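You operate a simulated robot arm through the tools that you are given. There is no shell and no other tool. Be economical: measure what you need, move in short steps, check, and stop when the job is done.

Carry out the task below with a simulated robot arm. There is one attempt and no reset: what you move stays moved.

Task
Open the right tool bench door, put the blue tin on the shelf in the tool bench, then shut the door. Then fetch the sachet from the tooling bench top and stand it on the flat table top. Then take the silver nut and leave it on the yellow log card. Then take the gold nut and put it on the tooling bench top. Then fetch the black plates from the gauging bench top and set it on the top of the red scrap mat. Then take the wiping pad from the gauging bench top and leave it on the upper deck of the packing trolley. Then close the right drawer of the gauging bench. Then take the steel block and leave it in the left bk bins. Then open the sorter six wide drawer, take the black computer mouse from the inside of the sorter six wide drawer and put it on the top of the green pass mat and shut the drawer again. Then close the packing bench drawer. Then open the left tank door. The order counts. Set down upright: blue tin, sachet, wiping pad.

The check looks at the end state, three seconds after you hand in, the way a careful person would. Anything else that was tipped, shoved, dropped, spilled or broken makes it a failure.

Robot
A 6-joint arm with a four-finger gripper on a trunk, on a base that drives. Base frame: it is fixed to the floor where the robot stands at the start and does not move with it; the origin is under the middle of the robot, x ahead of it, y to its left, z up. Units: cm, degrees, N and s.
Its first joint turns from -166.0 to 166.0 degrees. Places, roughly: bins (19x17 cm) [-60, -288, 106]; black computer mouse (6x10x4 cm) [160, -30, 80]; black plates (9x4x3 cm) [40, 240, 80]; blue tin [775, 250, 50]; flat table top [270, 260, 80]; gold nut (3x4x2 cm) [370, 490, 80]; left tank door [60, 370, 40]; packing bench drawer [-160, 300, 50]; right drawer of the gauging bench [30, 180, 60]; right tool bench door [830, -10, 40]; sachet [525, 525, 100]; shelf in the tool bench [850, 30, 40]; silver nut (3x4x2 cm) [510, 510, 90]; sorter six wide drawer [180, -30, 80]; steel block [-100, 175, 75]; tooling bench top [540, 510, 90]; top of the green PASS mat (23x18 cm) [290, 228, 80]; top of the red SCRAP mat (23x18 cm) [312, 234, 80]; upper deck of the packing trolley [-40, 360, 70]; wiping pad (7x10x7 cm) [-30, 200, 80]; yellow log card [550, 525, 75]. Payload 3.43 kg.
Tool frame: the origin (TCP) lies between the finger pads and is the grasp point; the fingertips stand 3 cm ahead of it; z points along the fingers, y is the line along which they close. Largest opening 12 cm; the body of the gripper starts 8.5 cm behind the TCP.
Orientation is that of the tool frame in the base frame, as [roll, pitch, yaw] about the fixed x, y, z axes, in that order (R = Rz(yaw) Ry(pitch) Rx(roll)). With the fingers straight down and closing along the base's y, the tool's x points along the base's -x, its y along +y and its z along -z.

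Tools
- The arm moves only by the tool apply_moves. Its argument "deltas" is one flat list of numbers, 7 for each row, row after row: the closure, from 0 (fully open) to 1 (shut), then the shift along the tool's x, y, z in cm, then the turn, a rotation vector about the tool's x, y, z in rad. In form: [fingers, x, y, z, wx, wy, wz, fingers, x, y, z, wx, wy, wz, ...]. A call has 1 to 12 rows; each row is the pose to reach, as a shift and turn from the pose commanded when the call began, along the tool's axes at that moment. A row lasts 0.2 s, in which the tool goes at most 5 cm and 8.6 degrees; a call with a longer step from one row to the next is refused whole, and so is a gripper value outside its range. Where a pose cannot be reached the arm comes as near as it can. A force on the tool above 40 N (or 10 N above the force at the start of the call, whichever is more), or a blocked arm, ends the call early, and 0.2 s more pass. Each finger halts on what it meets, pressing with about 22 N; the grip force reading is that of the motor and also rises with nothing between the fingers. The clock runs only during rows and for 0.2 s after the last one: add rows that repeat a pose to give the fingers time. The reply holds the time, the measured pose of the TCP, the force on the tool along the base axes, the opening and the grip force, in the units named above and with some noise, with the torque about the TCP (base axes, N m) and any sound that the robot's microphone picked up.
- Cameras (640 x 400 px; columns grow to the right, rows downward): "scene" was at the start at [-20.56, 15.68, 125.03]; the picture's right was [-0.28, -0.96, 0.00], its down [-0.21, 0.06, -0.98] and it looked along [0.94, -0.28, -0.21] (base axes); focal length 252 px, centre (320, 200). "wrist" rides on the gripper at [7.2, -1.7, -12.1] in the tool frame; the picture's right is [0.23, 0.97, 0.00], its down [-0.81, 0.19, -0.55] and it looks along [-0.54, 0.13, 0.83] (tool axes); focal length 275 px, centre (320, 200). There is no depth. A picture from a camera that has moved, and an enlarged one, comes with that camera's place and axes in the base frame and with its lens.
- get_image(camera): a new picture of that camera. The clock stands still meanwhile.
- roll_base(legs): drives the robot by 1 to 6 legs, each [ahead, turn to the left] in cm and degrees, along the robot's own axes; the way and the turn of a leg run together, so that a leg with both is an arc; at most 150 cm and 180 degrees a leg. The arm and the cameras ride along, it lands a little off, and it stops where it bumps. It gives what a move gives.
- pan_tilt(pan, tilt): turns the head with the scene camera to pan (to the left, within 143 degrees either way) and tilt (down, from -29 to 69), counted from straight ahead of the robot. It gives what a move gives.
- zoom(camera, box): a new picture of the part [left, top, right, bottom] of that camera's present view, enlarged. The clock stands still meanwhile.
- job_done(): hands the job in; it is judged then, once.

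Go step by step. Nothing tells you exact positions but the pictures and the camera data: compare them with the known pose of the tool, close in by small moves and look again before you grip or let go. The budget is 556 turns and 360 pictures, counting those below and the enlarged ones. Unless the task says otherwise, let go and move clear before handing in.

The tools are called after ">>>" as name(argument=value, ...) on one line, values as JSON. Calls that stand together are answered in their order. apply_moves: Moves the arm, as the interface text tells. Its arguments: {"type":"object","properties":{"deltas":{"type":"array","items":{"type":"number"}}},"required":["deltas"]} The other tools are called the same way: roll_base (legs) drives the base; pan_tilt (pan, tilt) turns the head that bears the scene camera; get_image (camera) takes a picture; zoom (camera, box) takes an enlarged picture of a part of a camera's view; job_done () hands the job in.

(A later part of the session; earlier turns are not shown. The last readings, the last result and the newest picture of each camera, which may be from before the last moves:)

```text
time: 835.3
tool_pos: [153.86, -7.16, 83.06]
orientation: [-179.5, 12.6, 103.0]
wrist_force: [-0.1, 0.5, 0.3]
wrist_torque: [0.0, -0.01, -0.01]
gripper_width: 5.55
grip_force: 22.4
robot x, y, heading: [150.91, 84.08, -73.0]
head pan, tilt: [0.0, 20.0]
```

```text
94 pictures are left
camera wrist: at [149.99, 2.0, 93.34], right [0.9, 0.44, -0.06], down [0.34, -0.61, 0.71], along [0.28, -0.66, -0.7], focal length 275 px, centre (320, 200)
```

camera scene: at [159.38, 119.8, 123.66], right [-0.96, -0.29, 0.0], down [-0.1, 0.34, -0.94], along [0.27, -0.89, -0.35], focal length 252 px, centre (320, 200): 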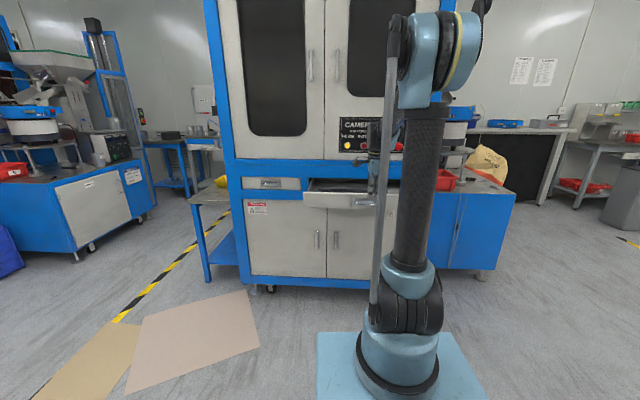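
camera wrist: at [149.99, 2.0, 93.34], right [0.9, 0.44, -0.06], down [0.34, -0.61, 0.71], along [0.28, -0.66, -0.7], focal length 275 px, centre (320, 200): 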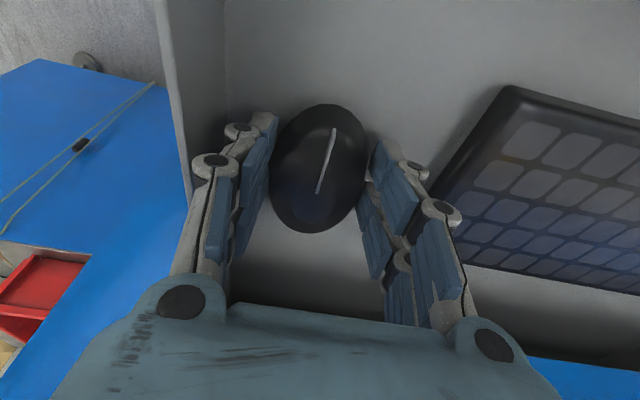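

Gripped at 5.6 cm. Lift.

>>> apply_moves(deltas=[0.65, -0.9, 0, -3.9, 0, 0, 0, 0.65, -1.7, 0, -7.8, 0, 0, 0, 0.65, -2.6, 0, -11.7, 0, 0, 0, 0.65, -3.5, 0, -15.6, 0, 0, 0, 0.65, -4.3, 0, -19.5, 0, 0, 0, 0.65, -5.2, 0, -23.4, 0, 0, 0, 0.65, -6.1, 0, -27.3, 0, 0, 0])

>>> get_image(camera="wrist")

```text
time: 836.9
tool_pos: [154.22, -6.85, 111.24]
orientation: [-179.5, 12.5, 103.0]
wrist_force: [0.4, -1.4, -0.3]
wrist_torque: [0.01, -0.03, -0.01]
gripper_width: 5.56
grip_force: 22.0
robot x, y, heading: [150.54, 83.98, -73.0]
head pan, tilt: [0.0, 20.0]
```

```text
93 pictures are left
camera wrist: at [150.34, 2.24, 121.44], right [0.9, 0.44, -0.06], down [0.34, -0.61, 0.71], along [0.28, -0.66, -0.7], focal length 275 px, centre (320, 200)
```

wrist: 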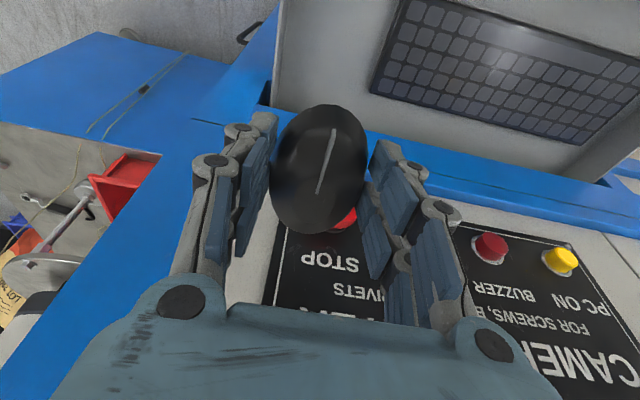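

Mouse held. Retract and drive to the inspection table.

>>> apply_moves(deltas=[0.65, 4.5, 0, -1, 0, 0, 0, 0.65, 9, 0, -2, 0, 0, 0, 0.65, 13.5, 0, -3, 0, 0, 0, 0.65, 18, 0, -4, 0, 0, 0, 0.65, 22.5, 0, -5, 0, 0, 0, 0.65, 27, 0, -6, 0, 0, 0, 0.65, 30, 0, -6.7, 0, 0, 0])

>>> roll_base(legs=[[0, 98], [150, 0], [13, 0], [0, 78]])

>>> get_image(camera="wrist")

```text
time: 838.5
tool_pos: [147.34, 22.78, 110.99]
orientation: [-179.5, 12.4, 103.0]
wrist_force: [0.6, -0.4, -0.8]
wrist_torque: [0.05, 0.01, 0.02]
gripper_width: 5.55
grip_force: 22.1
robot x, y, heading: [150.67, 83.8, -73.2]
head pan, tilt: [0.0, 20.0]
```

```text
time: 855.5
tool_pos: [305.81, 215.45, 110.93]
orientation: [-179.6, 12.5, -80.3]
wrist_force: [-0.1, -1.3, -0.3]
wrist_torque: [-0.01, 0.04, -0.04]
gripper_width: 5.44
grip_force: 21.3
robot x, y, heading: [299.8, 155.23, 103.5]
head pan, tilt: [0.0, 20.0]
```

```text
92 pictures are left
camera wrist: at [308.89, 206.39, 121.17], right [-0.92, -0.38, -0.06], down [-0.31, 0.63, 0.71], along [-0.24, 0.68, -0.7], focal length 275 px, centre (320, 200)
```

wrist: 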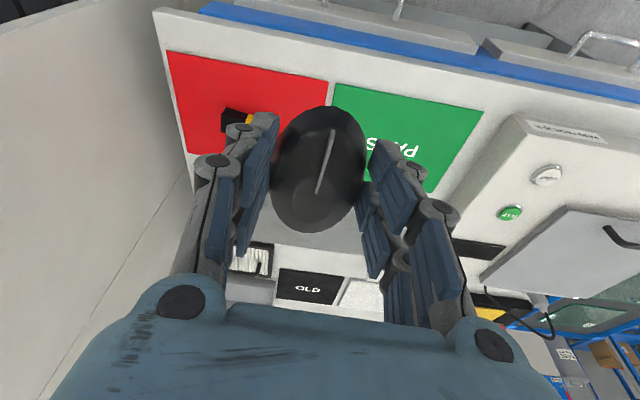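

PASS mat centre ≈(289.5,226). Move over it and descend.

>>> apply_moves(deltas=[0.65, -2.5, 2.7, 0.6, 0, 0, 0, 0.65, -5, 5.4, 1.1, 0, 0, 0, 0.65, -7.6, 8.1, 1.7, 0, 0, 0, 0.65, -10.2, 10.8, 2.2, 0, 0, 0, 0.65, -12.7, 13.5, 2.8, 0, 0, 0, 0.65, -11.7, 13.5, 7.1, 0, 0, 0, 0.65, -10.8, 13.5, 11.4, 0, 0, 0, 0.65, -9.8, 13.5, 15.7, 0, 0, 0, 0.65, -8.9, 13.5, 20, 0, 0, 0, 0.65, -8, 13.5, 24, 0, 0, 0])

>>> get_image(camera="wrist")

```text
time: 857.8
tool_pos: [290.8, 224.83, 89.97]
orientation: [-179.6, 13.2, -80.4]
wrist_force: [0.2, -0.8, -1.3]
wrist_torque: [0.01, 0.0, 0.01]
gripper_width: 5.45
grip_force: 22.2
robot x, y, heading: [299.96, 154.84, 103.7]
head pan, tilt: [0.0, 20.0]
```

```text
91 pictures are left
camera wrist: at [293.82, 215.64, 100.05], right [-0.92, -0.38, -0.06], down [-0.3, 0.62, 0.72], along [-0.24, 0.68, -0.69], focal length 275 px, centre (320, 200)
```

wrist: 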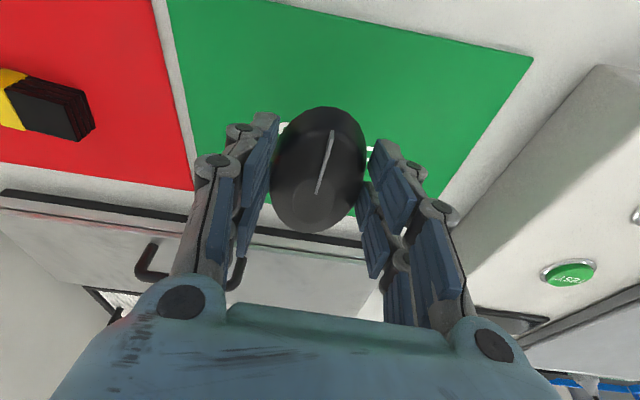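

Good placement. Creep down.

>>> apply_moves(deltas=[0.65, 0.3, 0, 1.2, 0, 0, 0, 0.65, 0.6, 0, 2.4, 0, 0, 0, 0.65, 0.8, 0, 3.4, 0, 0, 0])

>>> apply_moves(deltas=[0.65, 0.1, 0, 0.5, 0, 0, 0, 0.65, 0.2, 0, 1, 0, 0, 0])

```text
time: 858.5
tool_pos: [290.84, 224.81, 86.5]
orientation: [-179.5, 13.1, -80.4]
wrist_force: [-0.2, 1.2, -0.9]
wrist_torque: [-0.02, 0.02, -0.02]
gripper_width: 5.44
grip_force: 22.4
robot x, y, heading: [299.62, 155.08, 103.8]
head pan, tilt: [0.0, 20.0]
```

```text
time: 859.1
tool_pos: [290.94, 225.06, 85.61]
orientation: [-179.5, 13.2, -80.3]
wrist_force: [-0.4, 1.0, -1.8]
wrist_torque: [-0.01, 0.02, -0.02]
gripper_width: 5.45
grip_force: 22.4
robot x, y, heading: [299.86, 155.04, 103.5]
head pan, tilt: [0.0, 20.0]
```

>>> apply_moves(deltas=[0.65, 0.1, 0, 0.5, 0, 0, 0, 0.65, 0.2, 0, 0.9, 0, 0, 0])

>>> apply_moves(deltas=[0.65, 0.05, 0, 0.3, 0, 0, 0, 0.65, 0.1, 0, 0.6, 0, 0, 0])

```text
time: 859.8
tool_pos: [290.85, 224.84, 84.57]
orientation: [-179.6, 13.2, -80.3]
wrist_force: [-0.3, 0.1, 4.8]
wrist_torque: [-0.11, -0.03, -0.01]
gripper_width: 5.44
grip_force: 22.4
robot x, y, heading: [299.86, 154.78, 103.7]
head pan, tilt: [0.0, 20.0]
```

```text
time: 860.4
tool_pos: [290.84, 225.05, 83.98]
orientation: [-179.6, 13.4, -80.4]
wrist_force: [-6.2, -3.6, 29.9]
wrist_torque: [0.46, 0.42, 0.14]
gripper_width: 5.68
grip_force: 21.7
robot x, y, heading: [299.66, 155.25, 103.6]
head pan, tilt: [0.0, 20.0]
```

Contact. Release and rise.

>>> apply_moves(deltas=[0.6, -0.1, 0, -0.4, 0, 0, 0, 0.5, -0.1, 0, -0.4, 0, 0, 0, 0.33, -0.1, 0, -0.4, 0, 0, 0, 0.33, -0.8, 0, -3.5, 0, 0, 0, 0.33, -1.7, 0, -7.5, 0, 0, 0, 0.4, -2.6, 0, -11.5, 0, 0, 0, 0.5, -3.5, 0, -15.5, 0, 0, 0, 0.5, -4.4, 0, -19.5, 0, 0, 0, 0.5, -5.3, 0, -23.5, 0, 0, 0, 0.5, -6.2, 0, -27.5, 0, 0, 0])

>>> get_image(camera="wrist")

```text
time: 862.5
tool_pos: [290.61, 224.96, 112.34]
orientation: [-179.5, 13.2, -80.4]
wrist_force: [-1.1, -0.1, 1.0]
wrist_torque: [0.0, 0.03, -0.02]
gripper_width: 6.02
grip_force: 0.0
robot x, y, heading: [300.01, 154.87, 103.7]
head pan, tilt: [0.0, 20.0]
```

```text
90 pictures are left
camera wrist: at [293.62, 215.8, 122.33], right [-0.92, -0.38, -0.06], down [-0.3, 0.62, 0.72], along [-0.24, 0.68, -0.69], focal length 275 px, centre (320, 200)
```

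wrist: 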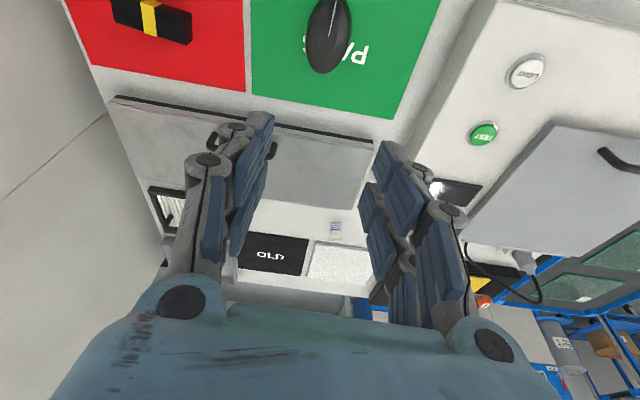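

Mouse rests on the PASS mat; sachet still upright. Return to shut the sorter drawer.

>>> apply_moves(deltas=[0.6, 4.5, 0, -1, 0, 0, 0, 0.8, 9, 0, -2, 0, 0, 0, 1, 13, 0, -3, 0, 0, 0])

>>> roll_base(legs=[[0, 101], [150, 0], [10, 0], [0, 78]])

>>> get_image(camera="wrist")

```text
time: 863.4
tool_pos: [293.01, 211.74, 112.26]
orientation: [-179.5, 13.2, -80.4]
wrist_force: [-0.4, 0.9, 0.1]
wrist_torque: [-0.02, 0.0, 0.02]
gripper_width: 0.01
grip_force: 21.9
robot x, y, heading: [299.69, 155.28, 104.1]
head pan, tilt: [0.0, 20.0]
```

```text
time: 880.0
tool_pos: [169.64, 33.55, 112.33]
orientation: [-179.5, 13.2, 101.6]
wrist_force: [-0.2, 0.6, 0.4]
wrist_torque: [0.0, 0.0, 0.06]
gripper_width: 0.02
grip_force: 22.0
robot x, y, heading: [159.86, 90.06, -74.3]
head pan, tilt: [0.0, 20.0]
```

```text
89 pictures are left
camera wrist: at [166.03, 42.88, 122.37], right [0.91, 0.41, -0.06], down [0.33, -0.61, 0.72], along [0.26, -0.68, -0.69], focal length 275 px, centre (320, 200)
```

wrist: 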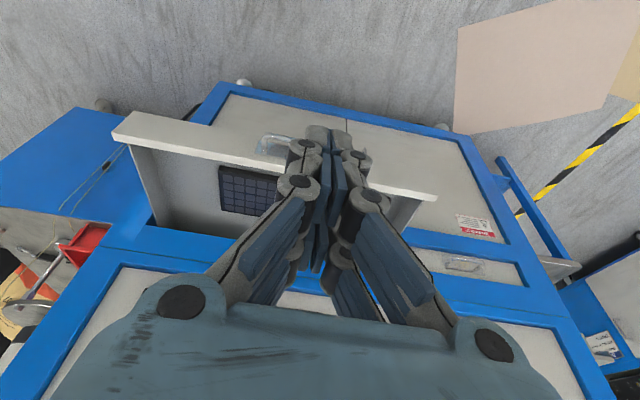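

Lower the closed fingers in front of the drawer panel and push with the base.

>>> apply_moves(deltas=[1, 0.9, -1, 3.8, 0, -0.05, 0, 1, 1.8, -2, 7.6, 0, -0.1, 0, 1, 2.7, -3, 11.3, 0, -0.15, 0, 1, 3.6, -4, 15.1, 0, -0.2, 0, 1, 4.4, -5, 18.9, 0, -0.25, 0, 1, 5.3, -5, 22.7, 0, -0.3, 0, 1, 6.2, -5, 26.5, 0, -0.35, 0, 1, 7.1, -5, 30.2, 0, -0.35, 0])

>>> roll_base(legs=[[25, 0]])

>>> get_image(camera="wrist")

```text
time: 881.8
tool_pos: [164.32, 33.39, 81.73]
orientation: [-179.5, 34.0, 101.8]
wrist_force: [-0.1, 0.0, -0.6]
wrist_torque: [-0.01, -0.05, 0.04]
gripper_width: 0.0
grip_force: 22.3
robot x, y, heading: [160.0, 90.18, -74.0]
head pan, tilt: [0.0, 20.0]
```

```text
time: 883.6
tool_pos: [170.81, 9.96, 81.92]
orientation: [-179.5, 33.9, 101.6]
wrist_force: [-0.7, 0.1, -0.4]
wrist_torque: [-0.01, -0.02, -0.02]
gripper_width: 0.0
grip_force: 33.4
robot x, y, heading: [166.59, 66.28, -74.2]
head pan, tilt: [0.0, 20.0]
```

```text
88 pictures are left
camera wrist: at [166.52, 22.19, 87.83], right [0.92, 0.38, -0.14], down [0.27, -0.32, 0.91], along [0.3, -0.87, -0.39], focal length 275 px, centre (320, 200)
```

wrist: 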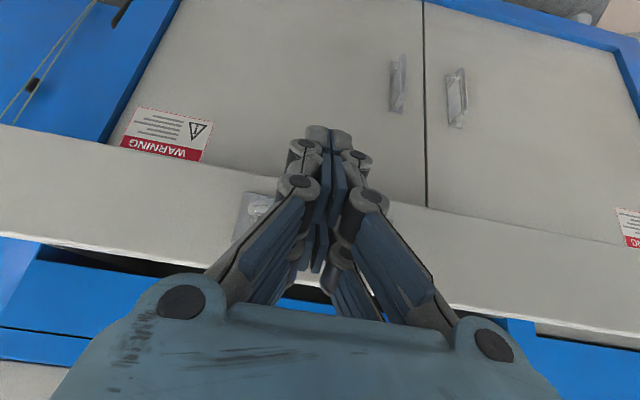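

Contact made. Keep pushing until it seats.

>>> roll_base(legs=[[30, 0]])

>>> get_image(camera="wrist")

```text
time: 885.2
tool_pos: [175.04, -5.15, 83.25]
orientation: [-179.4, 35.3, 101.6]
wrist_force: [0.5, -1.0, 0.5]
wrist_torque: [0.07, 0.0, 0.03]
gripper_width: 0.01
grip_force: 33.7
robot x, y, heading: [171.87, 48.79, -74.4]
head pan, tilt: [0.0, 20.0]
stopped in leg 1: the force on the tool passed its limit at 176 N (the readings are from after the stop); the commanded pose is now the measured one
```

```text
87 pictures are left
camera wrist: at [170.85, 7.06, 88.97], right [0.92, 0.37, -0.14], down [0.26, -0.3, 0.92], along [0.3, -0.88, -0.37], focal length 275 px, centre (320, 200)
```

wrist: 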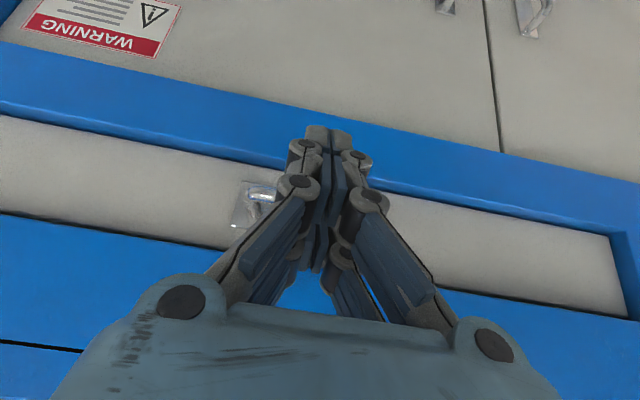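

The drawer is flush. Back off, raise the tool, and head toward the packing bench.

>>> roll_base(legs=[[-30, 0]])

>>> apply_moves(deltas=[1, -2.3, 0, -3.2, 0, 0.1, 0, 1, -4.6, 0, -6.4, 0, 0.2, 0, 1, -6.9, 0, -9.6, 0, 0.3, 0, 1, -9.2, 0, -12.8, 0, 0.4, 0, 1, -11.5, 0, -16, 0, 0.5, 0, 1, -13.8, 0, -19.2, 0, 0.6, 0, 1, -16, 0, -22.4, 0, 0.6, 0, 1, -18, 0, -25, 0, 0.6, 0])

>>> roll_base(legs=[[0, -78], [150, 0], [150, 0], [5, 0], [0, -100]])

>>> pan_tilt(pan=0, tilt=15)

>>> get_image(camera="scene")

```text
time: 887.2
tool_pos: [166.92, 24.19, 83.22]
orientation: [-179.3, 35.2, 101.7]
wrist_force: [0.2, 0.6, -0.9]
wrist_torque: [0.02, 0.0, 0.0]
gripper_width: 0.01
grip_force: 33.0
robot x, y, heading: [163.67, 77.63, -74.6]
head pan, tilt: [0.0, 20.0]
```

```text
time: 889.0
tool_pos: [167.29, 25.03, 114.62]
orientation: [-179.4, 1.5, 101.4]
wrist_force: [-0.2, 0.6, -0.5]
wrist_torque: [-0.02, 0.0, 0.0]
gripper_width: 0.0
grip_force: 33.6
robot x, y, heading: [163.85, 78.07, -74.5]
head pan, tilt: [0.0, 20.0]
```

```text
time: 912.4
tool_pos: [-102.71, -16.7, 114.46]
orientation: [-179.5, 1.5, -73.6]
wrist_force: [-0.8, -0.2, -0.3]
wrist_torque: [-0.01, 0.0, -0.01]
gripper_width: 0.0
grip_force: 33.3
robot x, y, heading: [-95.5, -69.35, 110.5]
head pan, tilt: [0.0, 20.0]
```

```text
time: 913.1
tool_pos: [-102.31, -18.1, 115.17]
orientation: [-179.5, 2.2, -73.5]
wrist_force: [-0.3, -0.2, -0.1]
wrist_torque: [-0.01, 0.02, 0.04]
gripper_width: 0.02
grip_force: 33.4
robot x, y, heading: [-95.64, -69.35, 110.2]
head pan, tilt: [0.0, 15.0]
```

```text
86 pictures are left
camera scene: at [-106.55, -94.84, 124.46], right [0.94, 0.35, 0.0], down [0.09, -0.25, -0.96], along [-0.34, 0.9, -0.27], focal length 252 px, centre (320, 200)
```

scene: 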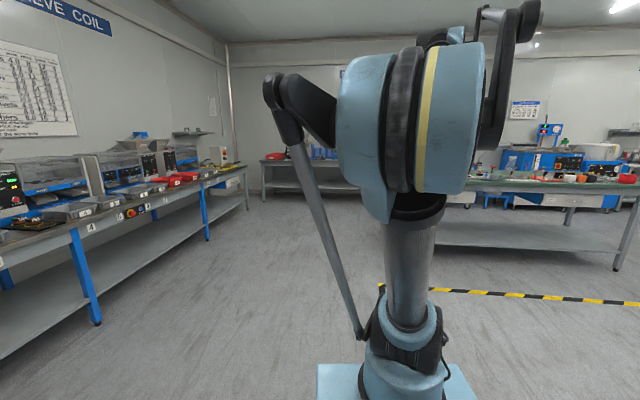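

>>> roll_base(legs=[[150, 0], [115, 0]])

>>> pan_tilt(pan=-20, tilt=30)

>>> get_image(camera="scene")

```text
time: 926.3
tool_pos: [-198.68, 231.39, 115.19]
orientation: [-179.6, 2.2, -72.9]
wrist_force: [0.5, 0.6, 0.2]
wrist_torque: [0.0, -0.01, -0.02]
gripper_width: 0.01
grip_force: 33.6
robot x, y, heading: [-191.18, 180.36, 111.0]
head pan, tilt: [0.0, 15.0]
```

```text
time: 927.1
tool_pos: [-198.37, 230.04, 115.75]
orientation: [-179.7, 2.8, -72.9]
wrist_force: [0.3, 0.1, -0.4]
wrist_torque: [0.0, -0.03, -0.02]
gripper_width: 0.01
grip_force: 33.8
robot x, y, heading: [-191.18, 180.04, 111.3]
head pan, tilt: [-20.0, 30.0]
```

```text
85 pictures are left
camera scene: at [-198.8, 154.81, 122.06], right [1.0, 0.02, 0.0], down [0.01, -0.51, -0.86], along [-0.02, 0.86, -0.51], focal length 252 px, centre (320, 200)
```

scene: 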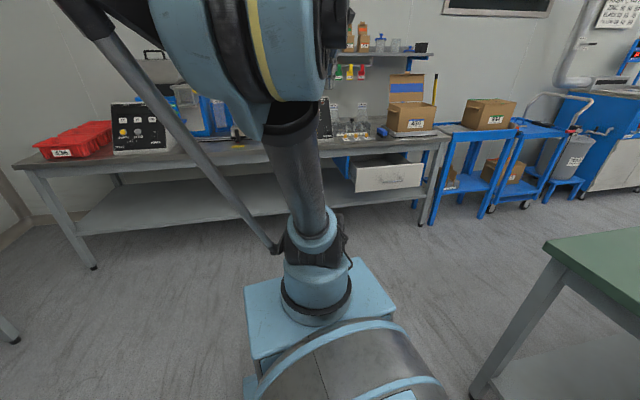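

The packing drawer protrudes near (-160,297). Sidestep right to line up in front of it.

>>> roll_base(legs=[[0, -53], [34, 0], [0, 45]])

>>> pan_tilt(pan=5, tilt=35)

>>> get_image(camera="scene")

>>> get_image(camera="wrist")

```text
time: 934.4
tool_pos: [-171.26, 259.24, 115.79]
orientation: [-179.6, 2.9, -82.4]
wrist_force: [0.7, 0.2, -0.4]
wrist_torque: [0.02, -0.02, 0.03]
gripper_width: 0.0
grip_force: 33.4
robot x, y, heading: [-171.8, 208.85, 101.8]
head pan, tilt: [-20.0, 30.0]
```

```text
time: 935.3
tool_pos: [-171.05, 257.88, 116.23]
orientation: [-179.6, 3.6, -82.3]
wrist_force: [0.7, -1.4, 0.6]
wrist_torque: [0.0, -0.03, 0.01]
gripper_width: 0.0
grip_force: 33.2
robot x, y, heading: [-171.72, 209.26, 101.7]
head pan, tilt: [5.0, 35.0]
```

```text
84 pictures are left
camera scene: at [-187.18, 184.66, 121.28], right [0.96, 0.29, 0.0], down [0.17, -0.56, -0.81], along [-0.23, 0.78, -0.58], focal length 252 px, centre (320, 200)
```

scene: 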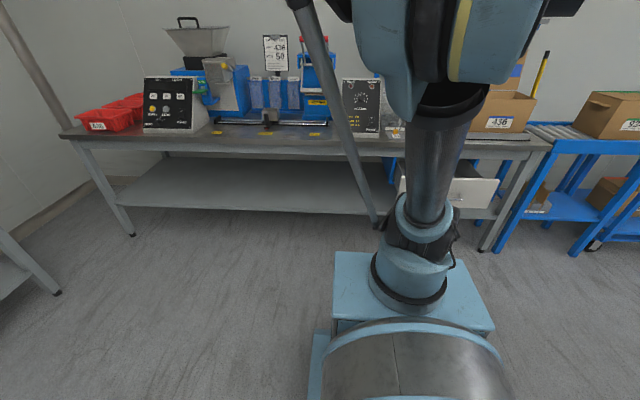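

```text
83 pictures are left
camera wrist: at [-168.56, 250.35, 127.89], right [-0.93, -0.36, -0.02], down [-0.3, 0.74, 0.6], along [-0.2, 0.57, -0.8], focal length 275 px, centre (320, 200)
```

wrist: 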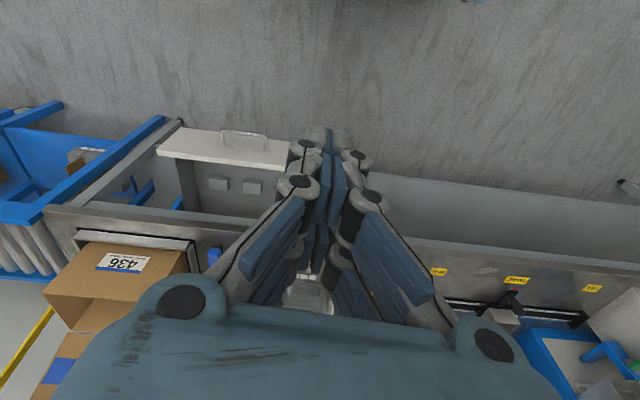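

Drawer handle ≈(-161,287.5,60). Back up 14 cm and bring the tool down in front of it with a forward tilt.

>>> roll_base(legs=[[-14, 0]])

>>> apply_moves(deltas=[1, -2.5, -2, 2.5, 0, 0, 0, 1, -5, -4, 5, 0, 0, 0, 1, -7.5, -6, 7.5, 0, 0, 0, 1, -10, -8, 10, 0, 0, 0, 1, -12.5, -10, 12.5, 0, 0, 0, 1, -15, -12, 15, 0, 0, 0, 1, -17.5, -14, 17.5, 0, 0, 0, 1, -20, -15.4, 20, 0, 0, 0])

>>> apply_moves(deltas=[1, 0, 0, 4, 0, -0.08, 0, 1, 0, 0, 8, 0, -0.16, 0, 1, -1, 0, 12, 0, -0.24, 0, 1, -2, 0, 16, 0, -0.32, 0, 1, -3, 0, 20, 0, -0.4, 0, 1, -4, 0, 24, 0, -0.45, 0, 1, -5, 0, 28, 0, -0.45, 0, 1, -6, 0, 32, 0, -0.45, 0, 1, -6, 0, 35, 0, -0.45, 0])

>>> get_image(camera="wrist")

```text
time: 936.6
tool_pos: [-168.19, 243.35, 116.28]
orientation: [-179.7, 3.5, -82.3]
wrist_force: [-0.6, 0.4, 0.5]
wrist_torque: [0.0, -0.01, 0.02]
gripper_width: 0.0
grip_force: 33.4
robot x, y, heading: [-169.17, 194.41, 101.7]
head pan, tilt: [5.0, 35.0]
```

```text
time: 938.5
tool_pos: [-155.11, 265.29, 98.41]
orientation: [-179.7, 4.3, -82.4]
wrist_force: [0.3, 0.1, 0.0]
wrist_torque: [0.05, -0.02, -0.03]
gripper_width: 0.0
grip_force: 33.6
robot x, y, heading: [-168.56, 194.63, 102.0]
head pan, tilt: [5.0, 35.0]
```

```text
time: 940.5
tool_pos: [-156.04, 273.59, 64.17]
orientation: [-179.6, 30.1, -82.2]
wrist_force: [0.0, 0.1, -0.1]
wrist_torque: [0.0, 0.01, -0.04]
gripper_width: 0.0
grip_force: 33.8
robot x, y, heading: [-168.89, 194.49, 101.9]
head pan, tilt: [5.0, 35.0]
```

```text
82 pictures are left
camera wrist: at [-152.93, 261.78, 70.89], right [-0.94, -0.33, -0.12], down [-0.25, 0.4, 0.88], along [-0.24, 0.86, -0.45], focal length 275 px, centre (320, 200)
```

wrist: 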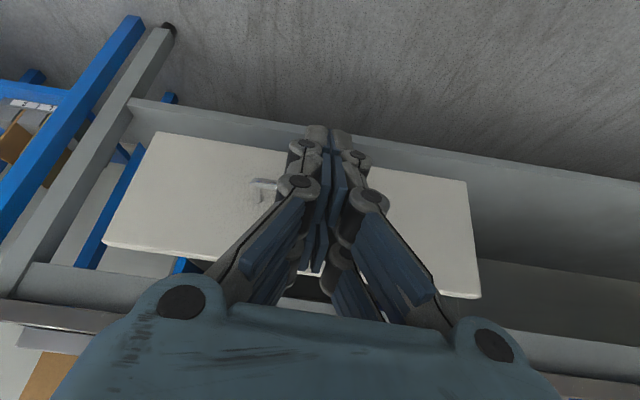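

Lower 4 cm to mid-panel and push with the base.

>>> apply_moves(deltas=[1, 1, 0.5, 1.7, 0, 0, 0, 1, 2, 1, 3.5, 0, 0, 0])

>>> roll_base(legs=[[20, 0]])

>>> get_image(camera="wrist")

```text
time: 941.0
tool_pos: [-157.09, 273.45, 60.03]
orientation: [-179.8, 30.0, -82.2]
wrist_force: [0.0, 0.3, -0.2]
wrist_torque: [0.0, 0.02, 0.01]
gripper_width: 0.0
grip_force: 33.3
robot x, y, heading: [-168.46, 194.38, 101.5]
head pan, tilt: [5.0, 35.0]
```

```text
time: 942.7
tool_pos: [-161.22, 293.13, 60.08]
orientation: [-179.8, 29.9, -82.2]
wrist_force: [0.7, -0.1, 0.6]
wrist_torque: [0.0, 0.01, -0.01]
gripper_width: 0.02
grip_force: 33.3
robot x, y, heading: [-172.89, 213.64, 101.7]
head pan, tilt: [5.0, 35.0]
```

```text
81 pictures are left
camera wrist: at [-158.06, 281.35, 66.91], right [-0.94, -0.33, -0.12], down [-0.25, 0.4, 0.88], along [-0.24, 0.86, -0.45], focal length 275 px, centre (320, 200)
```

wrist: 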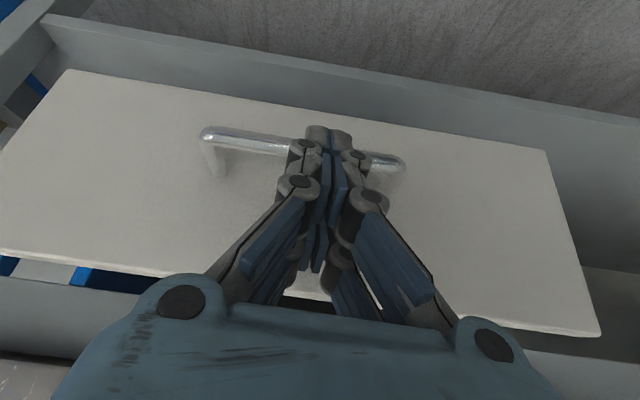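

>>> roll_base(legs=[[22, 0]])

>>> get_image(camera="wrist")

```text
time: 944.0
tool_pos: [-163.27, 302.5, 62.59]
orientation: [-179.6, 31.3, -82.1]
wrist_force: [0.2, 1.9, -1.2]
wrist_torque: [-0.08, 0.06, 0.04]
gripper_width: 0.03
grip_force: 33.8
robot x, y, heading: [-175.26, 226.45, 101.9]
head pan, tilt: [5.0, 35.0]
stopped in leg 1: the force on the tool passed its limit at 270 N (the readings are from after the stop); the commanded pose is now the measured one
```

```text
80 pictures are left
camera wrist: at [-160.21, 290.64, 69.12], right [-0.94, -0.32, -0.13], down [-0.25, 0.38, 0.89], along [-0.24, 0.87, -0.43], focal length 275 px, centre (320, 200)
```

wrist: 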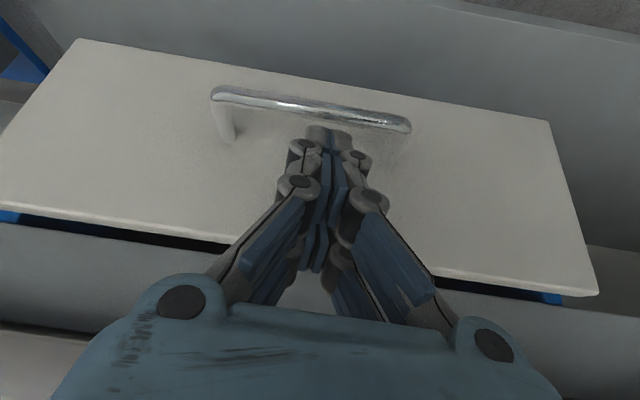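

It hit a hard stop. Back off and verify with the scene camera.

>>> roll_base(legs=[[-25, 0]])

>>> pan_tilt(pan=-25, tilt=35)

>>> get_image(camera="scene")

```text
time: 945.8
tool_pos: [-158.42, 278.2, 62.56]
orientation: [-179.6, 31.4, -82.0]
wrist_force: [0.5, 0.6, -1.1]
wrist_torque: [-0.01, 0.01, -0.03]
gripper_width: 0.0
grip_force: 32.5
robot x, y, heading: [-170.41, 201.78, 101.9]
head pan, tilt: [5.0, 35.0]
```

```text
time: 946.8
tool_pos: [-158.45, 277.56, 63.41]
orientation: [-179.6, 32.0, -82.1]
wrist_force: [-0.2, -0.2, 0.0]
wrist_torque: [-0.04, -0.01, -0.02]
gripper_width: 0.0
grip_force: 33.9
robot x, y, heading: [-170.4, 202.27, 102.3]
head pan, tilt: [-25.0, 35.0]
```

```text
79 pictures are left
camera scene: at [-181.03, 177.84, 121.29], right [0.97, -0.22, 0.01], down [-0.13, -0.57, -0.81], along [0.18, 0.79, -0.58], focal length 252 px, centre (320, 200)
```

scene: 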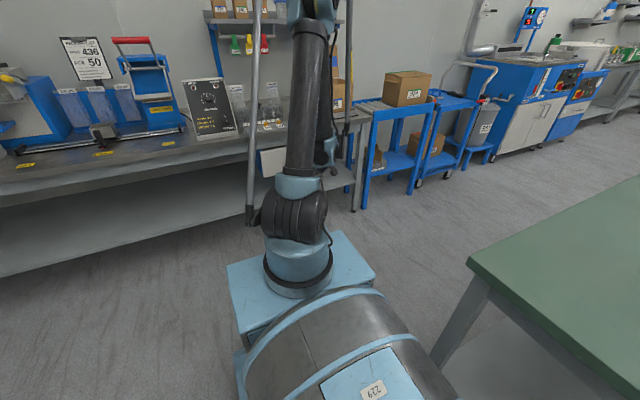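

>>> get_image(camera="wrist")

>>> zoom(camera="scene", box=[200, 110, 380, 200])

```text
78 pictures are left
camera wrist: at [-155.22, 265.53, 69.85], right [-0.94, -0.33, -0.13], down [-0.25, 0.36, 0.9], along [-0.24, 0.87, -0.42], focal length 275 px, centre (320, 200)
```

wrist: 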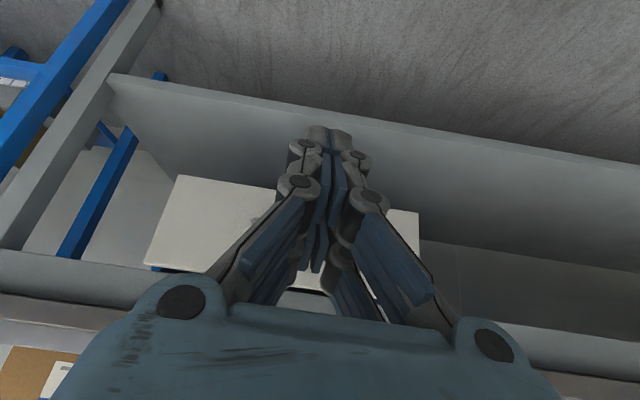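

```text
3.56 times, centred on (290, 155) of scene
camera zoom: at [-181.03, 177.84, 121.29], right [0.97, -0.22, 0.01], down [-0.13, -0.57, -0.81], along [0.18, 0.79, -0.58], focal length 895 px, centre (427, 360)
```

zoom: 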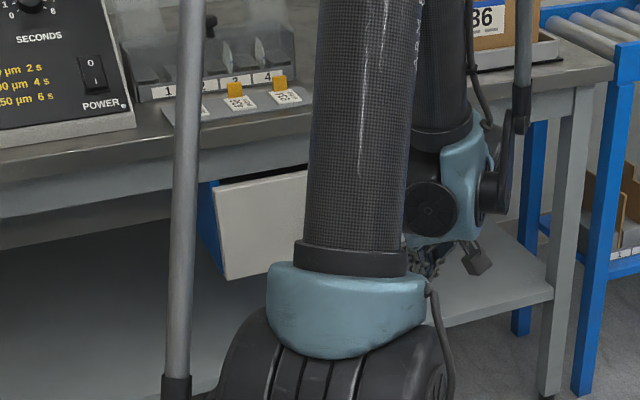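

Looks nearly flush; push once more gently at the panel centre to be certain.

>>> apply_moves(deltas=[1, 1.3, 0, 2.1, 0, 0.02, 0, 1, 2.6, 0, 4.2, 0, 0.03, 0])

>>> roll_base(legs=[[28, 0]])

>>> get_image(camera="wrist")

```text
time: 947.4
tool_pos: [-157.66, 278.87, 61.08]
orientation: [-179.6, 30.1, -82.0]
wrist_force: [0.3, -0.3, 0.4]
wrist_torque: [0.01, -0.01, 0.03]
gripper_width: 0.01
grip_force: 33.1
out of reach, approached as far as the arm can: row 1, 2
robot x, y, heading: [-170.0, 202.22, 101.9]
head pan, tilt: [-25.0, 35.0]
```

```text
time: 949.3
tool_pos: [-162.61, 302.65, 62.74]
orientation: [-179.5, 31.2, -82.2]
wrist_force: [-0.4, 2.1, -0.6]
wrist_torque: [-0.1, 0.04, 0.03]
gripper_width: 0.0
grip_force: 33.4
robot x, y, heading: [-175.79, 227.43, 102.1]
head pan, tilt: [-25.0, 35.0]
stopped in leg 1: the force on the tool passed its limit at 63 N (the readings are from after the stop); the commanded pose is now the measured one
```

```text
76 pictures are left
camera wrist: at [-159.51, 290.78, 69.33], right [-0.94, -0.32, -0.13], down [-0.25, 0.38, 0.89], along [-0.24, 0.87, -0.43], focal length 275 px, centre (320, 200)
```

wrist: 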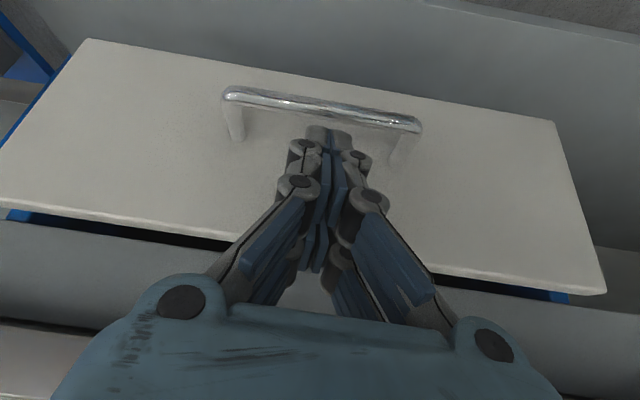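

Same stop point twice: the packing drawer is fully shut. Back off, raise the arm and prepare for the tank door.

>>> roll_base(legs=[[-25, 0]])

>>> apply_moves(deltas=[1, -1.5, 0, -3.5, 0, 0.1, 0, 1, -3, 0, -7, 0, 0.2, 0, 1, -4.5, 0, -10.5, 0, 0.3, 0, 1, -6.5, 0, -14.5, 0, 0.4, 0, 0.9, -8.5, 0, -18.5, 0, 0.5, 0, 0.8, -10.5, 0, -22.5, 0, 0.5, 0, 0.7, -12, 0, -26.5, 0, 0.5, 0, 0.6, -13, 0, -31, 0, 0.5, 0, 0.5, -13, 0, -35.5, 0, 0.5, 0, 0.5, -13, 0, -40, 0, 0.5, 0])

```text
time: 951.1
tool_pos: [-157.53, 278.23, 62.68]
orientation: [-179.7, 31.2, -82.0]
wrist_force: [-0.4, 0.0, 0.2]
wrist_torque: [0.03, -0.02, 0.0]
gripper_width: 0.01
grip_force: 33.8
robot x, y, heading: [-170.43, 203.59, 102.0]
head pan, tilt: [-25.0, 35.0]
```

```text
time: 953.3
tool_pos: [-156.66, 267.73, 104.62]
orientation: [-179.8, 3.4, -82.2]
wrist_force: [-0.1, -0.3, 0.5]
wrist_torque: [-0.05, 0.03, 0.01]
gripper_width: 5.99
grip_force: 0.1
robot x, y, heading: [-170.58, 203.31, 102.0]
head pan, tilt: [-25.0, 35.0]
```

>>> roll_base(legs=[[26, 0], [0, -85], [150, 0], [130, 0]])

>>> pan_tilt(pan=50, tilt=30)

>>> get_image(camera="scene")

```text
time: 973.1
tool_pos: [166.38, 296.68, 104.5]
orientation: [-179.8, 3.3, -168.2]
wrist_force: [-0.1, 0.2, -0.5]
wrist_torque: [0.02, 0.0, -0.04]
gripper_width: 6.0
grip_force: 0.0
robot x, y, heading: [101.23, 305.48, 15.9]
head pan, tilt: [-25.0, 35.0]
```

```text
time: 974.5
tool_pos: [165.25, 296.44, 105.28]
orientation: [-179.7, 3.9, -168.2]
wrist_force: [0.0, -0.1, 0.1]
wrist_torque: [0.03, -0.01, 0.0]
gripper_width: 6.0
grip_force: 0.1
robot x, y, heading: [101.44, 305.79, 16.0]
head pan, tilt: [50.0, 30.0]
```

```text
75 pictures are left
camera scene: at [71.17, 324.1, 122.09], right [0.91, -0.41, -0.01], down [-0.21, -0.46, -0.86], along [0.34, 0.79, -0.51], focal length 252 px, centre (320, 200)
```

scene: 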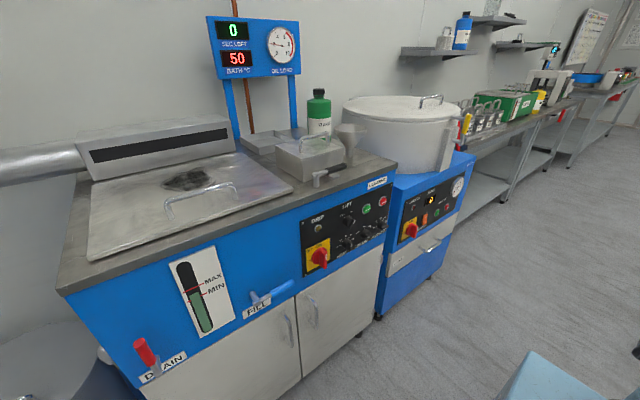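

Left door handle ≈(79,366,55). Turn to face the tank and back up to arm's length.

>>> roll_base(legs=[[0, 87], [-27, 0]])

>>> apply_moves(deltas=[0.5, 0, 1, 4, 0, -0.05, 0, 0.4, 0, 2, 8, 0, -0.1, 0, 0.3, 0, 3, 12, 0, -0.2, 0, 0.3, 0, 4, 16, 0, -0.3, 0, 0.3, 0, 5, 20, 0, -0.35, 0, 0.3, 0, 6, 24, 0, -0.4, 0, 0.3, -1, 7, 28, 0, -0.4, 0, 0.3, -3, 8, 32, 0, -0.4, 0])

>>> get_image(camera="wrist")

```text
time: 980.6
tool_pos: [121.37, 341.83, 105.27]
orientation: [-179.7, 4.0, -82.9]
wrist_force: [-0.7, 0.2, 0.7]
wrist_torque: [0.07, -0.02, 0.01]
gripper_width: 5.99
grip_force: 0.1
robot x, y, heading: [106.41, 278.96, 101.8]
head pan, tilt: [50.0, 30.0]
```

```text
time: 982.4
tool_pos: [113.3, 345.36, 74.23]
orientation: [-179.8, 27.6, -82.8]
wrist_force: [0.0, 0.2, 0.5]
wrist_torque: [0.04, -0.06, 0.01]
gripper_width: 8.38
grip_force: 0.1
robot x, y, heading: [106.99, 279.4, 101.6]
head pan, tilt: [50.0, 30.0]
```

```text
74 pictures are left
camera wrist: at [116.26, 333.83, 81.66], right [-0.94, -0.32, -0.11], down [-0.25, 0.43, 0.87], along [-0.23, 0.84, -0.49], focal length 275 px, centre (320, 200)
```

wrist: 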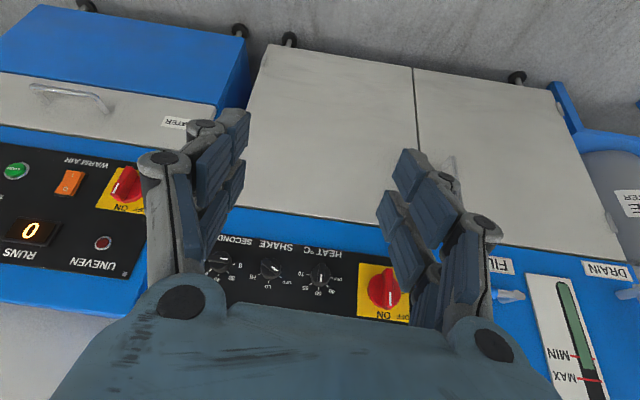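

Shift left ~30 cm to the left door's handle and lower.

>>> apply_moves(deltas=[0.3, 0, 4.5, 0, -0.007, 0, -0.013, 0.3, 0, 9, 0, -0.014, 0, -0.026, 0.3, 0, 13.5, 0, -0.02, 0, -0.04, 0.3, 0, 18, 0, -0.03, 0, -0.05, 0.3, 0, 22.5, 0, -0.035, 0, -0.065, 0.3, 0, 27, 0, -0.04, 0, -0.08, 0.3, 0, 30, 1.5, -0.046, 0, -0.089, 0.3, 1, 30, 6, -0.046, 0, -0.089, 0.3, 2, 30, 10.5, -0.046, 0, -0.089])

>>> get_image(camera="wrist")

```text
time: 984.4
tool_pos: [82.92, 345.03, 64.77]
orientation: [-179.7, 27.6, -77.1]
wrist_force: [0.6, -0.5, -0.3]
wrist_torque: [0.02, 0.02, -0.04]
gripper_width: 8.45
grip_force: 0.0
out of reach, approached as far as the arm can: row 9
robot x, y, heading: [106.79, 278.94, 101.3]
head pan, tilt: [50.0, 30.0]
```

```text
73 pictures are left
camera wrist: at [87.0, 333.96, 72.12], right [-0.9, -0.42, -0.11], down [-0.29, 0.41, 0.86], along [-0.31, 0.81, -0.49], focal length 275 px, centre (320, 200)
```

wrist: 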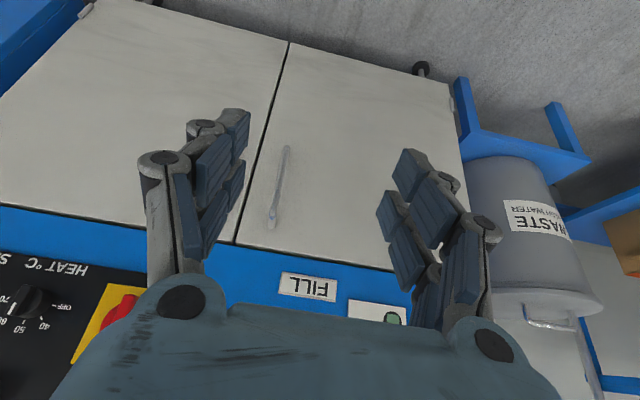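

Handle at ≈(80.8,366.4), z 46–58, nicely between the fingers. Extend and lower toward it.

>>> apply_moves(deltas=[0.4, -3.5, -0.7, 1.9, 0, 0, 0, 0.45, -7.1, -1.4, 3.7, 0, 0, 0, 0.5, -8.8, -2, 6.9, 0, 0, 0, 0.5, -9.2, -2.7, 10.4, 0, 0, 0, 0.5, -7.8, -2.7, 13.1, 0, 0, 0, 0.5, -6.6, -2.7, 15.3, 0, 0, 0])

>>> get_image(camera="wrist")

```text
time: 985.8
tool_pos: [82.06, 359.85, 57.86]
orientation: [-179.6, 27.5, -77.1]
wrist_force: [-0.7, -0.2, -0.8]
wrist_torque: [0.01, -0.01, 0.01]
gripper_width: 6.0
grip_force: 0.0
out of reach, approached as far as the arm can: row 5, 6
robot x, y, heading: [106.51, 278.84, 101.7]
head pan, tilt: [50.0, 30.0]
```

```text
72 pictures are left
camera wrist: at [86.26, 348.71, 65.3], right [-0.9, -0.42, -0.11], down [-0.29, 0.41, 0.86], along [-0.31, 0.81, -0.49], focal length 275 px, centre (320, 200)
```

wrist: 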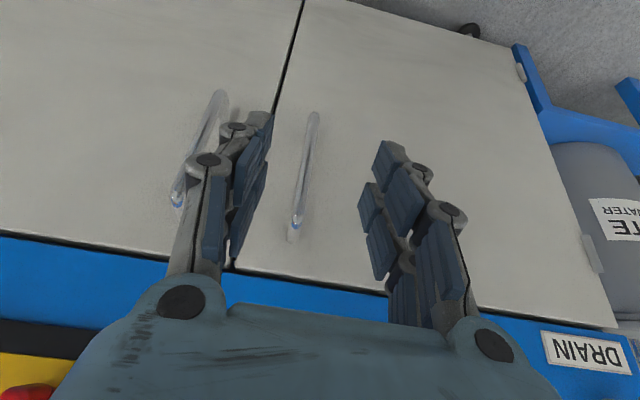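

>>> apply_moves(deltas=[0.55, -2.5, -0.2, 2, 0, 0, 0, 0.6, -4.4, -0.4, 3.5, 0, 0, 0, 0.6, -3.4, -0.4, 6.8, 0, 0, 0])

>>> get_image(camera="wrist")

```text
time: 986.6
tool_pos: [80.8, 365.86, 53.65]
orientation: [-179.7, 27.6, -77.0]
wrist_force: [0.5, -0.5, 0.7]
wrist_torque: [0.04, 0.0, 0.0]
gripper_width: 4.83
grip_force: 0.0
robot x, y, heading: [106.82, 279.14, 101.9]
head pan, tilt: [50.0, 30.0]
```

```text
71 pictures are left
camera wrist: at [85.01, 354.9, 60.93], right [-0.9, -0.42, -0.11], down [-0.29, 0.41, 0.86], along [-0.31, 0.81, -0.49], focal length 275 px, centre (320, 200)
```

wrist: 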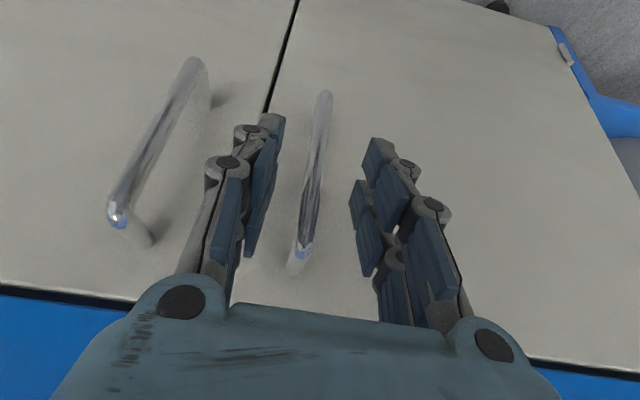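

Bar is centred. Close on it.

>>> apply_moves(deltas=[0.7, -0.4, -0.3, 0.2, 0, 0, 0, 0.85, -0.4, -0.3, 0.2, 0, 0, 0, 0.95, -0.4, -0.3, 0.2, 0, 0, 0])

```text
time: 987.4
tool_pos: [81.02, 366.48, 53.56]
orientation: [-179.8, 27.7, -77.0]
wrist_force: [-12.1, -2.5, -5.7]
wrist_torque: [0.1, 0.28, 0.18]
gripper_width: 1.17
grip_force: 44.7
robot x, y, heading: [106.69, 279.02, 101.8]
head pan, tilt: [50.0, 30.0]
```

Gripped. Pull with the base along the door's arc (hinge on the left, radius ≈33 cm).

>>> roll_base(legs=[[-5.6, 0.7], [-5.2, 1.4]])

>>> get_image(camera="wrist")

```text
time: 988.9
tool_pos: [80.2, 354.73, 53.56]
orientation: [-179.7, 27.5, -74.9]
wrist_force: [36.1, -7.8, -8.6]
wrist_torque: [-0.05, -0.26, -0.54]
gripper_width: 1.11
grip_force: 44.2
robot x, y, heading: [109.27, 268.27, 103.7]
head pan, tilt: [50.0, 30.0]
```

```text
70 pictures are left
camera wrist: at [84.74, 343.81, 60.89], right [-0.89, -0.45, -0.11], down [-0.31, 0.4, 0.86], along [-0.34, 0.8, -0.49], focal length 275 px, centre (320, 200)
```

wrist: 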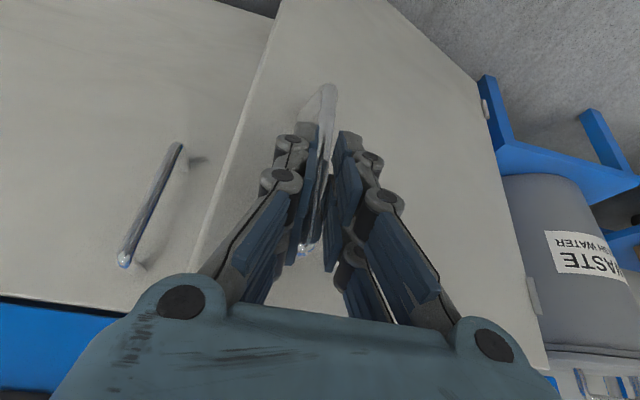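

Works smoothly (~20° open). Continue.

>>> roll_base(legs=[[-5.4, 1.4], [-4.5, 2.1]])

>>> get_image(camera="wrist")

```text
time: 990.3
tool_pos: [77.91, 342.55, 54.53]
orientation: [-179.6, 28.2, -71.4]
wrist_force: [0.0, -1.1, 0.7]
wrist_torque: [0.01, -0.03, -0.03]
gripper_width: 0.6
grip_force: 0.0
robot x, y, heading: [111.69, 258.31, 107.3]
head pan, tilt: [50.0, 30.0]
```

```text
69 pictures are left
camera wrist: at [83.12, 331.89, 61.85], right [-0.86, -0.5, -0.11], down [-0.33, 0.37, 0.87], along [-0.39, 0.78, -0.48], focal length 275 px, centre (320, 200)
```

wrist: 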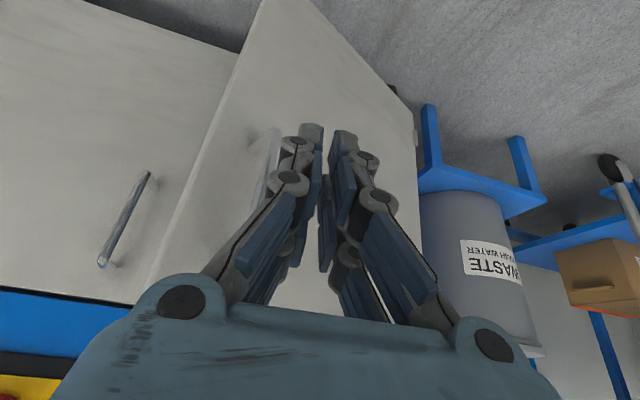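

The bar slipped at ~30°. Now go around the free edge (right side), enter, and push from inside: first back off and shift right.

>>> roll_base(legs=[[-10, 0]])

>>> apply_moves(deltas=[1, 0, -4.5, 0, 0, 0, 0, 1, 0, -9, 0, 0, 0, 0, 1, 0, -13.5, 0, 0, 0, 0, 1, 0, -18, 0, 0, 0, 0, 1, 0, -22, 0, 0, 0, 0])

>>> get_image(camera="wrist")

```text
time: 991.5
tool_pos: [80.95, 332.46, 55.72]
orientation: [-179.6, 29.0, -71.3]
wrist_force: [-0.2, 0.6, -0.4]
wrist_torque: [0.02, -0.01, 0.0]
gripper_width: 0.61
grip_force: 0.0
robot x, y, heading: [114.85, 249.16, 107.4]
head pan, tilt: [50.0, 30.0]
```

```text
time: 992.7
tool_pos: [101.93, 338.81, 57.04]
orientation: [-179.7, 29.7, -71.3]
wrist_force: [0.4, -0.5, 1.0]
wrist_torque: [-0.02, -0.01, 0.0]
gripper_width: 0.01
grip_force: 22.1
robot x, y, heading: [114.65, 249.05, 107.4]
head pan, tilt: [50.0, 30.0]
```

```text
68 pictures are left
camera wrist: at [107.3, 327.89, 63.93], right [-0.86, -0.5, -0.12], down [-0.32, 0.35, 0.88], along [-0.4, 0.8, -0.46], focal length 275 px, centre (320, 200)
```

wrist: 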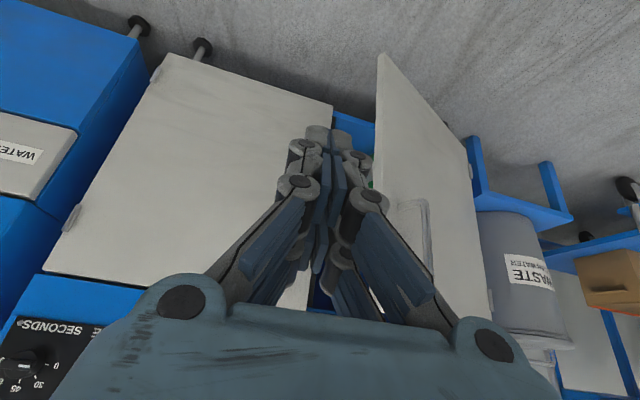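

Drive forward to get inside the door's swing, then sweep left.

>>> roll_base(legs=[[21, 0]])

>>> apply_moves(deltas=[1, 0, 3, 0, 0, 0, 0, 1, 0, 6, 0, 0, 0, 0, 1, 0, 9, 0, 0, 0, 0, 1, 0, 11, 0, 0, 0, 0, 1, 0, 13, 0, 0, 0, 0, 1, 0, 15, 0, 0, 0, 0, 1, 0, 17, 0, 0, 0, 0, 1, 0, 19, 0, 0, 0, 0, 1, 0, 21, 0, 0, 0, 0, 1, 0, 23, 0, 0, 0, 0, 1, 0, 25, 0, 0, 0, 0])

>>> get_image(camera="wrist")

```text
time: 994.3
tool_pos: [96.28, 359.03, 57.01]
orientation: [-179.7, 29.7, -71.6]
wrist_force: [0.6, -0.7, 0.2]
wrist_torque: [0.0, -0.02, -0.02]
gripper_width: 0.0
grip_force: 21.7
robot x, y, heading: [108.37, 269.37, 106.8]
head pan, tilt: [50.0, 30.0]
```

```text
time: 995.4
tool_pos: [86.35, 354.19, 58.75]
orientation: [-179.0, 31.0, -71.8]
wrist_force: [0.2, 1.6, -0.3]
wrist_torque: [-0.08, -0.07, 0.02]
gripper_width: 0.01
grip_force: 22.2
robot x, y, heading: [108.66, 269.62, 107.1]
head pan, tilt: [50.0, 30.0]
stopped in row 5: the force on the tool passed its limit at 61 N (the readings are from after the stop); the commanded pose is now the measured one
```

```text
67 pictures are left
camera wrist: at [91.5, 343.08, 65.55], right [-0.86, -0.49, -0.13], down [-0.32, 0.33, 0.89], along [-0.39, 0.81, -0.44], focal length 275 px, centre (320, 200)
```

wrist: 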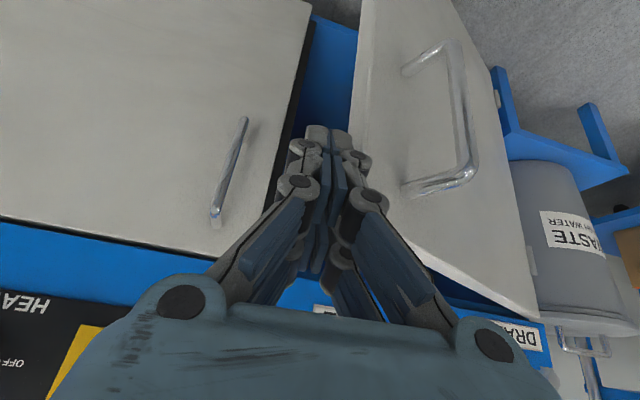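

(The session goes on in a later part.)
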